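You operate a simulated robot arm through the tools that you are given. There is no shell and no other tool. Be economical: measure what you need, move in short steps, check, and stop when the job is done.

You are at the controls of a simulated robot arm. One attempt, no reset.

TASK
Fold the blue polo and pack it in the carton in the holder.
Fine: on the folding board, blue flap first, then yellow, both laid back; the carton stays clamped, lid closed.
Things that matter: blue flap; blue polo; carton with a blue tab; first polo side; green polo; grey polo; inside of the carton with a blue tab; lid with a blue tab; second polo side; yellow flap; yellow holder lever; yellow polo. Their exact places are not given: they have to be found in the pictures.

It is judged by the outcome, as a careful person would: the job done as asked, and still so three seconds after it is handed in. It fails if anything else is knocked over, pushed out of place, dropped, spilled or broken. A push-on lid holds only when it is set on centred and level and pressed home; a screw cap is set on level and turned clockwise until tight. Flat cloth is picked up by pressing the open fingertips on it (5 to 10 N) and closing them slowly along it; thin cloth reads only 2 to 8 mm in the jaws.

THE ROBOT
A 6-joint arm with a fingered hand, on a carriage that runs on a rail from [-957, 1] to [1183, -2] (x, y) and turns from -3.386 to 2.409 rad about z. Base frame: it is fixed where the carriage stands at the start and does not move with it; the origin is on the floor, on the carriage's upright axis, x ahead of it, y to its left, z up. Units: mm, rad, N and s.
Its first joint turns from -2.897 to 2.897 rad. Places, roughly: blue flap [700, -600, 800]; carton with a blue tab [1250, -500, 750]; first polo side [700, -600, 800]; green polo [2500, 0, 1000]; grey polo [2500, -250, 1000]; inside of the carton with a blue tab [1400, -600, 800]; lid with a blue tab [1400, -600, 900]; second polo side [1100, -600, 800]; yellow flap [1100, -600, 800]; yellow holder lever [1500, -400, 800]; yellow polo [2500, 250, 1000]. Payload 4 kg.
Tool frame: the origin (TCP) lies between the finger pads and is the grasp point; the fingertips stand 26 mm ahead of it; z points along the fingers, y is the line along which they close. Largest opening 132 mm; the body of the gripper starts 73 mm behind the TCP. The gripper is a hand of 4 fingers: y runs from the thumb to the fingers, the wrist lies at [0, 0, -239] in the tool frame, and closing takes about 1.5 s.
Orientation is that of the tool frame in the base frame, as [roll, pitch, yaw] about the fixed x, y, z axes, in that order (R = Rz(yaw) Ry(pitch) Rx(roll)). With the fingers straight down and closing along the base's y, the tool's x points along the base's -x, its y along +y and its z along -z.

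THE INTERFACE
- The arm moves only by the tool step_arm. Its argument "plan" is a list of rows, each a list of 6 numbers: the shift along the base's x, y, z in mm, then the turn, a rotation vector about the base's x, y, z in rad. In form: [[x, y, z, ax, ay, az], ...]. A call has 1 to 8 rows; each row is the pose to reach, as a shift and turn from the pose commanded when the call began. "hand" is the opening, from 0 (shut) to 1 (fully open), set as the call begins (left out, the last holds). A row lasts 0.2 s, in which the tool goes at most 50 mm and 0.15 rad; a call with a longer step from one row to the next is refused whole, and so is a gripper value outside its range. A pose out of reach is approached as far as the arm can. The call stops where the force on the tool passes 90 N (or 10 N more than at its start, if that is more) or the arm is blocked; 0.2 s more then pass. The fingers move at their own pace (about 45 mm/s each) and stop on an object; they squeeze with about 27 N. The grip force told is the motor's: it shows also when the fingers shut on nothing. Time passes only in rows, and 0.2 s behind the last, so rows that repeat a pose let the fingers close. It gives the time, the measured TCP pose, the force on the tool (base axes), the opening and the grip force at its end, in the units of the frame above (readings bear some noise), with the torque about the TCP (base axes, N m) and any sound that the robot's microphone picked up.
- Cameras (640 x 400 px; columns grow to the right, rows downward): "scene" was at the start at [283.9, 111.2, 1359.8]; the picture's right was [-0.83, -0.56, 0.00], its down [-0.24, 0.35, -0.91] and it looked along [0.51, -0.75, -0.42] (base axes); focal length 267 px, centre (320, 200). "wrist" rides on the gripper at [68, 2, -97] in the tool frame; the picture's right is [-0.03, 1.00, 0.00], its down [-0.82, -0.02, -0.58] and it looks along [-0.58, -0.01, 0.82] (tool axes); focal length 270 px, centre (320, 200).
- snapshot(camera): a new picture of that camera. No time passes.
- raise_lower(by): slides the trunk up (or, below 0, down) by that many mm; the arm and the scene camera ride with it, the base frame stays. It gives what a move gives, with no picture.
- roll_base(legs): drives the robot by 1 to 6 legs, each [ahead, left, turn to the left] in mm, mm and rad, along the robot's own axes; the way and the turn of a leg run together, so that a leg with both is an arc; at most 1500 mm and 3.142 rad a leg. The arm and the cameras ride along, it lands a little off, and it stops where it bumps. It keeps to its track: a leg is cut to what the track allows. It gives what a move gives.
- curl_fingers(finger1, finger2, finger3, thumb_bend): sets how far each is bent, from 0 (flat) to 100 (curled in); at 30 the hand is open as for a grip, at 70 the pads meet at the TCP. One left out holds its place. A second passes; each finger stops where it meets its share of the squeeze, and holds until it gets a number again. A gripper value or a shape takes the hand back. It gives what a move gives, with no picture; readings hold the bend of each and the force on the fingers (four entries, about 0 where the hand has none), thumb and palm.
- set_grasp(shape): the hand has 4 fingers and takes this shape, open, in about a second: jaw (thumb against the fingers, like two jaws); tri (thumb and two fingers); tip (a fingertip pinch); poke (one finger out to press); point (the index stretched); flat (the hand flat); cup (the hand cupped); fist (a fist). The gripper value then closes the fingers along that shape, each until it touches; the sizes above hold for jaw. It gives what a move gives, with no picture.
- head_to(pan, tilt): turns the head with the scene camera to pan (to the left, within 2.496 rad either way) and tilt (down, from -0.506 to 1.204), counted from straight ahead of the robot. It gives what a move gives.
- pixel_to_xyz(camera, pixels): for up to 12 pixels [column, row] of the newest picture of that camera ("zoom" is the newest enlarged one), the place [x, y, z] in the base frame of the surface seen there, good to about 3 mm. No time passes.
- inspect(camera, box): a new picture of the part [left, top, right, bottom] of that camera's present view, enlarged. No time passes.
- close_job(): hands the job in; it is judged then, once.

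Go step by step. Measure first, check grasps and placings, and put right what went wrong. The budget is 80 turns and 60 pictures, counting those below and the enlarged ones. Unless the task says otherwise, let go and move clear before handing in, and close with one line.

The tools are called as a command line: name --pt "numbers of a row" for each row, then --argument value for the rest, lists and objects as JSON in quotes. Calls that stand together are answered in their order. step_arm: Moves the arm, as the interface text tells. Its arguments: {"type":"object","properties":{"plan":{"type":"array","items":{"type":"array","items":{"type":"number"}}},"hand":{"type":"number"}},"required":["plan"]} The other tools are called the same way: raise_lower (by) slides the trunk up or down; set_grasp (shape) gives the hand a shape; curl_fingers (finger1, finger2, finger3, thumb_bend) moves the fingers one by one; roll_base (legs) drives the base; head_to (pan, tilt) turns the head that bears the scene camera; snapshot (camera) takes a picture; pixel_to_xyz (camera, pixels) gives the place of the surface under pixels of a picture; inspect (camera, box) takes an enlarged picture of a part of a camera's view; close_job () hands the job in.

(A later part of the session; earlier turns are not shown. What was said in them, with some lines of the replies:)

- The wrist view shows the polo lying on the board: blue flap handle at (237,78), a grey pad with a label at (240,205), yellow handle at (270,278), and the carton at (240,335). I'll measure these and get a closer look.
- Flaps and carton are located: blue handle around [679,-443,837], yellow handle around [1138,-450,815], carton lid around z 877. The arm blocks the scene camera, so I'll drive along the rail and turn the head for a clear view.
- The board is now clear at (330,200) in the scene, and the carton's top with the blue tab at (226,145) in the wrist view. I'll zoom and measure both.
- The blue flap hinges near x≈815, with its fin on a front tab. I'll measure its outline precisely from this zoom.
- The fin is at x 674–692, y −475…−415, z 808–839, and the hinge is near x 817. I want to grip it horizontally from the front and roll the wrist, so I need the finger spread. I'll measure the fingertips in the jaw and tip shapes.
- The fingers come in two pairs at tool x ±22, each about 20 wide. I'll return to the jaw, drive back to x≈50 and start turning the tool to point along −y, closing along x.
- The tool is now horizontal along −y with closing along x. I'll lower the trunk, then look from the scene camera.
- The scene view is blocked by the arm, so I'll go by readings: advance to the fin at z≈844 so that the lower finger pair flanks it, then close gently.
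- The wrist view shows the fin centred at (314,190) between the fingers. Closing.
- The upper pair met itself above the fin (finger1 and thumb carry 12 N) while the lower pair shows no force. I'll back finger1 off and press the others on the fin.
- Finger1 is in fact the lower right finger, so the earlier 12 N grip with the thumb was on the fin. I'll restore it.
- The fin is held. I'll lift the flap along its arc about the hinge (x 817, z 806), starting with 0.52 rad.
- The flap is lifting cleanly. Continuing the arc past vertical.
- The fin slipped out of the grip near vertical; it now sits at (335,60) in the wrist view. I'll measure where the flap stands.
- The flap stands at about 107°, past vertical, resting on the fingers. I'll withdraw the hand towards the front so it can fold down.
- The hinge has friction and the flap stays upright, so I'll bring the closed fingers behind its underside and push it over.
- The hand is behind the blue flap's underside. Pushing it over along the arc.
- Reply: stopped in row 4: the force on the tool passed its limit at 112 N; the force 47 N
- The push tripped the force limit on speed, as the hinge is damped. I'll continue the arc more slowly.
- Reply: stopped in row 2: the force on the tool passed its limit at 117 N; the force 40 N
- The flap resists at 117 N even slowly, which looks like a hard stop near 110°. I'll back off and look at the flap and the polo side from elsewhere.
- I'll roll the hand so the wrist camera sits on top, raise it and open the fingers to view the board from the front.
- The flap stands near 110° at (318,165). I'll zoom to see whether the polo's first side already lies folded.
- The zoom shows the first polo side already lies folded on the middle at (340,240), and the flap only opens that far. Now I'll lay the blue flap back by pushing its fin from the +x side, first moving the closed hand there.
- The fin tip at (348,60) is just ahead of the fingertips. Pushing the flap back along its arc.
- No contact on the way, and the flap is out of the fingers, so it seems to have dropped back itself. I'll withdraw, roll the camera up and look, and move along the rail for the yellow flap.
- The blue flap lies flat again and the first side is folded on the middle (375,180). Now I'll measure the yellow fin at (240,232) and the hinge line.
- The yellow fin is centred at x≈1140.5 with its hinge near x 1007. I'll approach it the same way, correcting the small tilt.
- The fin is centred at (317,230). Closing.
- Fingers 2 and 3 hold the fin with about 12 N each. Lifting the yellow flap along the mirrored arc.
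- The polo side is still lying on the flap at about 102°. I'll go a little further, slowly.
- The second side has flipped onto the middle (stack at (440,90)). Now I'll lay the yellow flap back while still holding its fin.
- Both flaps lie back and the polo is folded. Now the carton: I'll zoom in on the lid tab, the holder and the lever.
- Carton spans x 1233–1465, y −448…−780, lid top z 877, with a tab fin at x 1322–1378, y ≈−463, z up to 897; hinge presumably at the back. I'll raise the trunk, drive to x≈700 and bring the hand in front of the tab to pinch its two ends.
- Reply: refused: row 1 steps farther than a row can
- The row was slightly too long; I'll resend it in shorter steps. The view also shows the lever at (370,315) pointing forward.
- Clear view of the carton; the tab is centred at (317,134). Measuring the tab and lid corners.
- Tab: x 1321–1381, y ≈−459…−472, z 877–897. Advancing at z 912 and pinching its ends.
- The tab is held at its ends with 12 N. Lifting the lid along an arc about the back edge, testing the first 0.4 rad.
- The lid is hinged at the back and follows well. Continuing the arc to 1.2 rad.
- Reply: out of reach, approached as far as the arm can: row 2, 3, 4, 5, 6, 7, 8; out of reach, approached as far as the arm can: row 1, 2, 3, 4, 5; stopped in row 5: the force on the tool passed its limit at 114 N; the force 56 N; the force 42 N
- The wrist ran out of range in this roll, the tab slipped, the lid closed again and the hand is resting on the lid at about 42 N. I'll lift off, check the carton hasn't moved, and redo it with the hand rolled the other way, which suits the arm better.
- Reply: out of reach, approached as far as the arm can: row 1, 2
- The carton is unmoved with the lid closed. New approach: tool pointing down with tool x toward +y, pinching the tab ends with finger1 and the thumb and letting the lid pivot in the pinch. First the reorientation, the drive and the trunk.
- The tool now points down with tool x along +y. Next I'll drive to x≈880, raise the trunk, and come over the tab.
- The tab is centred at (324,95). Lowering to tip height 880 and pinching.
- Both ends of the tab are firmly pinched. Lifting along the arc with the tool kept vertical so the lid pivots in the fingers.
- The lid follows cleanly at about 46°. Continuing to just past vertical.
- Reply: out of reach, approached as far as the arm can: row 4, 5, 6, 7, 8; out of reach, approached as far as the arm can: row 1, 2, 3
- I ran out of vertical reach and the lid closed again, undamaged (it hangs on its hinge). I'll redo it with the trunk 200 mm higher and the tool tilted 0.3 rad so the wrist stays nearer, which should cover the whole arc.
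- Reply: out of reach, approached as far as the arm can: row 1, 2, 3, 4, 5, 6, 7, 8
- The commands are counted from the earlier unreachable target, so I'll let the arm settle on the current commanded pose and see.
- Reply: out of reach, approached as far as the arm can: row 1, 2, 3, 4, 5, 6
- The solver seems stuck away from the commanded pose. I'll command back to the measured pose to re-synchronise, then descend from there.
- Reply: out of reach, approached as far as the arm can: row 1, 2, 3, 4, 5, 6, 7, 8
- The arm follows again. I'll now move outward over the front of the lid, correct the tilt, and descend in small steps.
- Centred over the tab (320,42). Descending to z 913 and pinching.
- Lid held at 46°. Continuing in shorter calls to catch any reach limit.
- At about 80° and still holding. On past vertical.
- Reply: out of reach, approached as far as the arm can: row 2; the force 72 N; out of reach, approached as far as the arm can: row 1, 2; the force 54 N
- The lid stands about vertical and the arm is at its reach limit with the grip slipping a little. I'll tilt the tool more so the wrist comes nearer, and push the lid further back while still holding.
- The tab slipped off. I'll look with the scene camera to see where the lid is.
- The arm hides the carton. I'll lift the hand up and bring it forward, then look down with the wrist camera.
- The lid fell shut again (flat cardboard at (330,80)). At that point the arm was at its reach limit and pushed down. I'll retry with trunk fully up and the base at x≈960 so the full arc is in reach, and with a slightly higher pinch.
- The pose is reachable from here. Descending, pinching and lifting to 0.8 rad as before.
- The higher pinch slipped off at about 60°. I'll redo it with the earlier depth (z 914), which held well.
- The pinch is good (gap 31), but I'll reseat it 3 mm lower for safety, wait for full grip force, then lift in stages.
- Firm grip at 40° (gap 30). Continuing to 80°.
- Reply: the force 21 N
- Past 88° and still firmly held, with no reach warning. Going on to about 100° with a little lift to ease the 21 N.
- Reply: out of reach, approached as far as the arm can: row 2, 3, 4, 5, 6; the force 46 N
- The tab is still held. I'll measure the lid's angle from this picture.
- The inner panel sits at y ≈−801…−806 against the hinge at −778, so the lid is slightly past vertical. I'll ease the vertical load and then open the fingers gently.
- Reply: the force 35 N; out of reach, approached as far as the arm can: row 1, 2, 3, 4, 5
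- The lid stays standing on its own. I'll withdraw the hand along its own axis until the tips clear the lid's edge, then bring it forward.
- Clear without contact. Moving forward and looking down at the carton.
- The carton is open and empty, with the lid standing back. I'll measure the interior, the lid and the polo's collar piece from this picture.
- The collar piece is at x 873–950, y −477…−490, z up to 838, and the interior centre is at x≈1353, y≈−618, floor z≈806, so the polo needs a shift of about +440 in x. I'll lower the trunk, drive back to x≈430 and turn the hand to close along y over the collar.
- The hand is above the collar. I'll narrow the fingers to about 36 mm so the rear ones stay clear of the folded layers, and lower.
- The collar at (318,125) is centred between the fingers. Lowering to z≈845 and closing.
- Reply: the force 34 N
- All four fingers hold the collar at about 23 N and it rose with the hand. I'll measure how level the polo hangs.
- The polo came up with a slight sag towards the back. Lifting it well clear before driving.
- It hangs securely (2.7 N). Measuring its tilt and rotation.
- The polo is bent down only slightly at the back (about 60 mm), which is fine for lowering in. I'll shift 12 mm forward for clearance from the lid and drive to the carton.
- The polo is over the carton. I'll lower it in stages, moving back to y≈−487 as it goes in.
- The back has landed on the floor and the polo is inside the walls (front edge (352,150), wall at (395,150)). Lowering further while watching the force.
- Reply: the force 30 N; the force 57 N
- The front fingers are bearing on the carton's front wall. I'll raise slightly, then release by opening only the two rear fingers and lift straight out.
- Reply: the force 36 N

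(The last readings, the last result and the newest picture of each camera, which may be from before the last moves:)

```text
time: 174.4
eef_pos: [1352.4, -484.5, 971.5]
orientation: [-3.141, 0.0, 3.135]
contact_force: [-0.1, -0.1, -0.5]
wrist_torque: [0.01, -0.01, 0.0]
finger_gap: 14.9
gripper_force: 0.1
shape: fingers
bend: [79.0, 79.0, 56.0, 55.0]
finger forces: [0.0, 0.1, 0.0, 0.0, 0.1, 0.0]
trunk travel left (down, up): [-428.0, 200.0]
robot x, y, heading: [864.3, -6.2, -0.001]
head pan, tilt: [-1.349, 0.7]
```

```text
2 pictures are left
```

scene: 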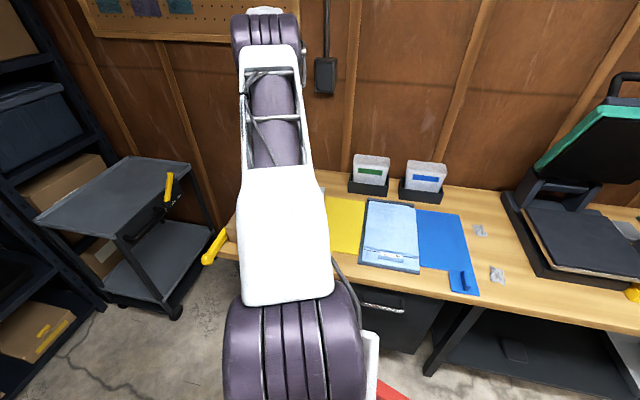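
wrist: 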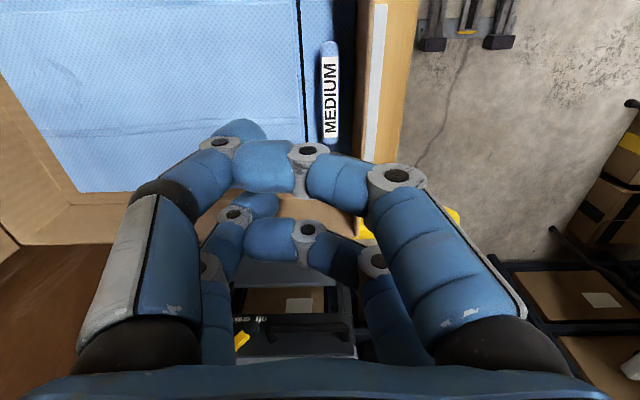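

The collar is free and the polo appears to lie inside. I'll measure its height and position and the state of the lid.

pixel_to_xyz --camera "wrist" --pixels '[[330, 60], [330, 130], [345, 40], [200, 60], [100, 100], [60, 40], [20, 60], [80, 180], [100, 220], [30, 160], [150, 20], [20, 110]]'

```text
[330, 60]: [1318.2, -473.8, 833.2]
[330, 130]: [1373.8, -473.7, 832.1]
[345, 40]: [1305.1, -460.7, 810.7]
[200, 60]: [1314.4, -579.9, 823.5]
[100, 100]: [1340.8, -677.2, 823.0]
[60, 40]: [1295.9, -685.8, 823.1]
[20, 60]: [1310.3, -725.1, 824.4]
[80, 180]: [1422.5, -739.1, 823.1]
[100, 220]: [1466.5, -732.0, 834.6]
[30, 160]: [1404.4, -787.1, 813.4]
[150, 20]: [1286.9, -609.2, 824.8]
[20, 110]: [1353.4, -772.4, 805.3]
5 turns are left
```

The polo lies flat in the carton (top z ≈823, collar 833, below the 877 rim). Few turns remain, so I'll now take the closed hand up, over and behind the standing lid.

raise_lower --by 200

roll_base --legs '[[130, 0, 0]]'

step_arm --hand 0 --pt "-16.5 -28 17 -0.05 0 0" --pt "-33 -56 34 -0.1 0 0" --pt "-49.5 -84 51 -0.15 0 0" --pt "-66 -112 68 -0.2 0 0" --pt "-82.5 -140 85 -0.25 0 0" --pt "-99 -168 102 -0.3 0 0" --pt "-115.5 -196 119 -0.35 0 0" --pt "-132 -224 136 -0.4 0 0"

step_arm --pt "0 -42 4 0 0 0" --pt "0 -86 8 0 0 0"

step_arm --pt "0 -10 -21 0 0 0" --pt "0 -20 -42 0 0 0" --pt "0 -30 -63 0 0 0" --pt "0 -40 -84 0 0 0" --pt "0 -47 -105 0 0 0"

```text
time: 176.6
eef_pos: [1352.6, -484.1, 1169.7]
orientation: [-3.14, 0.0, 3.134]
contact_force: [1.0, 0.5, 0.3]
wrist_torque: [-0.01, -0.01, -0.02]
finger_gap: 14.8
gripper_force: 0.0
shape: fingers
bend: [79.0, 79.0, 56.0, 55.0]
finger forces: [0.1, 0.0, 0.0, 0.0, 0.0, 0.1]
trunk travel left (down, up): [-628.0, 0.0]
robot x, y, heading: [863.7, -3.0, -0.011]
head pan, tilt: [-1.349, 0.7]
```

```text
time: 177.9
eef_pos: [1483.0, -484.4, 1171.7]
orientation: [3.142, 0.002, 3.133]
contact_force: [0.0, 0.6, 0.5]
wrist_torque: [0.01, 0.02, 0.01]
finger_gap: 15.1
gripper_force: 0.1
shape: fingers
bend: [79.0, 80.0, 56.0, 55.0]
finger forces: [0.0, 0.0, 0.1, 0.1, 0.0, 0.1]
trunk travel left (down, up): [-628.0, 0.0]
robot x, y, heading: [997.3, -3.3, -0.007]
head pan, tilt: [-1.349, 0.7]
```

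```text
time: 179.7
eef_pos: [1351.3, -709.3, 1308.9]
orientation: [-2.741, 0.003, 3.137]
contact_force: [-0.3, -0.5, 0.4]
wrist_torque: [-0.01, -0.02, -0.01]
finger_gap: 0.2
gripper_force: 27.0
shape: jaw
bend: [69.0, 63.0, 61.0, 70.0]
finger forces: [0.0, 0.0, 0.1, 0.0, 0.0, 0.0]
trunk travel left (down, up): [-628.0, 0.0]
robot x, y, heading: [999.9, -3.1, -0.01]
head pan, tilt: [-1.349, 0.7]
```

```text
time: 180.3
eef_pos: [1350.1, -794.6, 1314.4]
orientation: [-2.739, 0.003, 3.136]
contact_force: [0.0, 1.6, 0.1]
wrist_torque: [-0.04, 0.02, 0.01]
finger_gap: 0.0
gripper_force: 26.9
shape: jaw
bend: [69.0, 63.0, 61.0, 70.0]
finger forces: [0.0, 0.1, 0.0, 0.1, 0.0, 0.1]
trunk travel left (down, up): [-628.0, 0.0]
robot x, y, heading: [994.3, -1.9, -0.005]
head pan, tilt: [-1.349, 0.7]
```

```text
time: 181.5
eef_pos: [1350.3, -843.8, 1222.6]
orientation: [-2.722, 0.009, 3.136]
contact_force: [1.0, -3.2, 50.0]
wrist_torque: [1.34, -0.04, 0.04]
finger_gap: 0.1
gripper_force: 26.9
shape: jaw
bend: [69.0, 64.0, 61.0, 70.0]
finger forces: [22.7, 26.7, 0.0, 0.1, 0.0, 0.1]
trunk travel left (down, up): [-628.0, 0.0]
robot x, y, heading: [995.7, -5.6, -0.006]
head pan, tilt: [-1.349, 0.7]
4 turns are left
```

The hand is behind the lid with the front fingers touching its edge. I'll relieve the load, pull the lid forward so it closes, then back away and look.

step_arm --pt "0 0 8 0 0 0" --pt "0 20 8 0 0 0" --pt "0 40 7 0 0 0" --pt "0 60 5 0 0 0" --pt "0 85 0 0 0 0" --pt "0 110 -8 0 0 0" --pt "0 140 -18 0 0 0" --pt "0 170 -30 0 0 0"

step_arm --pt "-16 28 10 0.05 0 0" --pt "-32 56 15 0.1 0 0" --pt "-48 84 20 0.15 0 0" --pt "-64 110 20 0.2 0 0" --pt "-80 130 20 0.25 0 0" --pt "-96 150 20 0.3 0 0" --pt "-112 160 20 0.35 0 0" --pt "-128 160 20 0.4 0 0"

snapshot --camera "wrist"

pixel_to_xyz --camera "wrist" --pixels '[[100, 60], [150, 60], [200, 60], [250, 60], [300, 60], [350, 60], [320, 100], [320, 30], [320, 160], [390, 60], [200, 20], [60, 20]]'

```text
time: 183.2
eef_pos: [1353.1, -693.2, 1196.8]
orientation: [-2.725, 0.008, 3.136]
contact_force: [0.8, 1.3, 0.1]
wrist_torque: [-0.02, -0.01, 0.03]
finger_gap: 0.0
gripper_force: 27.4
shape: jaw
bend: [68.0, 68.0, 59.0, 70.0]
finger forces: [0.1, 0.0, 0.0, 0.0, 0.0, 0.0]
trunk travel left (down, up): [-628.0, 0.0]
robot x, y, heading: [998.5, -4.6, -0.008]
head pan, tilt: [-1.349, 0.7]
stopped in row 8: the force on the tool passed its limit at 91 N (the readings are from after the stop); the commanded pose is now the measured one
```

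```text
time: 185.0
eef_pos: [1224.2, -533.7, 1218.3]
orientation: [-3.126, 0.008, 3.131]
contact_force: [-0.9, -0.5, -0.1]
wrist_torque: [0.01, 0.01, 0.01]
finger_gap: 0.0
gripper_force: 28.3
shape: jaw
bend: [68.0, 68.0, 59.0, 70.0]
finger forces: [0.0, 0.0, 0.0, 0.0, 0.1, 0.0]
trunk travel left (down, up): [-628.0, 0.0]
robot x, y, heading: [994.4, -0.4, -0.007]
head pan, tilt: [-1.349, 0.7]
```

```text
1 pictures are left
```

wrist: 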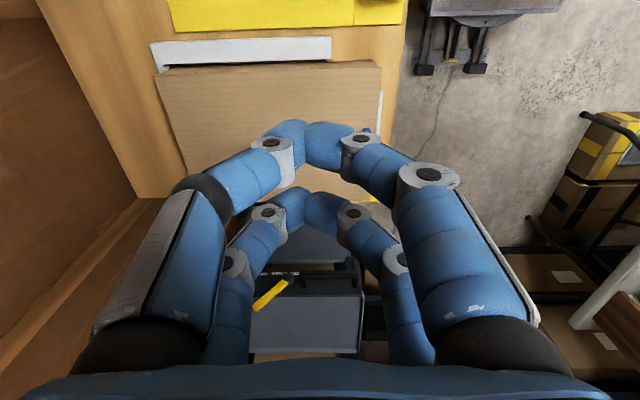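

```text
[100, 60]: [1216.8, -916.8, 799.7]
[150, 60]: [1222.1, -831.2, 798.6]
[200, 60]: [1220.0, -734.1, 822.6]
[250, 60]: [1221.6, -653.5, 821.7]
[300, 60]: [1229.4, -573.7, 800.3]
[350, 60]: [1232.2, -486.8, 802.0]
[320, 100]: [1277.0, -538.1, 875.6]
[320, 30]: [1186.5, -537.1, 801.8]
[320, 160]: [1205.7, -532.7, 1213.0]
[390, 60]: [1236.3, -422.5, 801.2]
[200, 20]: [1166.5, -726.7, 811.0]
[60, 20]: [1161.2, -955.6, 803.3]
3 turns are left
```

The lid is down (z 875.6 at (320,100)), but its left edge looks slightly slanted. I'll measure several points to check level and alignment.

pixel_to_xyz --camera "wrist" --pixels '[[160, 80], [178, 140], [186, 166], [376, 66], [376, 85], [200, 80], [230, 100], [360, 110], [365, 130], [333, 45], [155, 48], [378, 100]]'

```text
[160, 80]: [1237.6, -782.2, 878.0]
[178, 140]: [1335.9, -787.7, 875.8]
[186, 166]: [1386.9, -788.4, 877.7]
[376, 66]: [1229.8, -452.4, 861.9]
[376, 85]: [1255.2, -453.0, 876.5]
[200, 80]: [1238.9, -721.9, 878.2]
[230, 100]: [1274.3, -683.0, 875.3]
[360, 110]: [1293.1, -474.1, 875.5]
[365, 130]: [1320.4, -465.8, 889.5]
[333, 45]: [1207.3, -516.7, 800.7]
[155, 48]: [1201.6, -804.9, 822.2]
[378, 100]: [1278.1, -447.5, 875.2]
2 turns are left
```

The lid is flat and closed: z 875–878 at every corner, as it was at the start, with edges in line. The flaps are laid back, the carton is still in its holder and the hand is clear, so I'm handing in.

close_job

```text
The job is handed in.
```

I folded the blue polo on the board (blue flap first, then yellow, both laid back) and put it in the carton. The lid measured flat and closed, and the carton was still in its holder with the lever untouched. Opening the lid took several tries, and in some of them it dropped shut.
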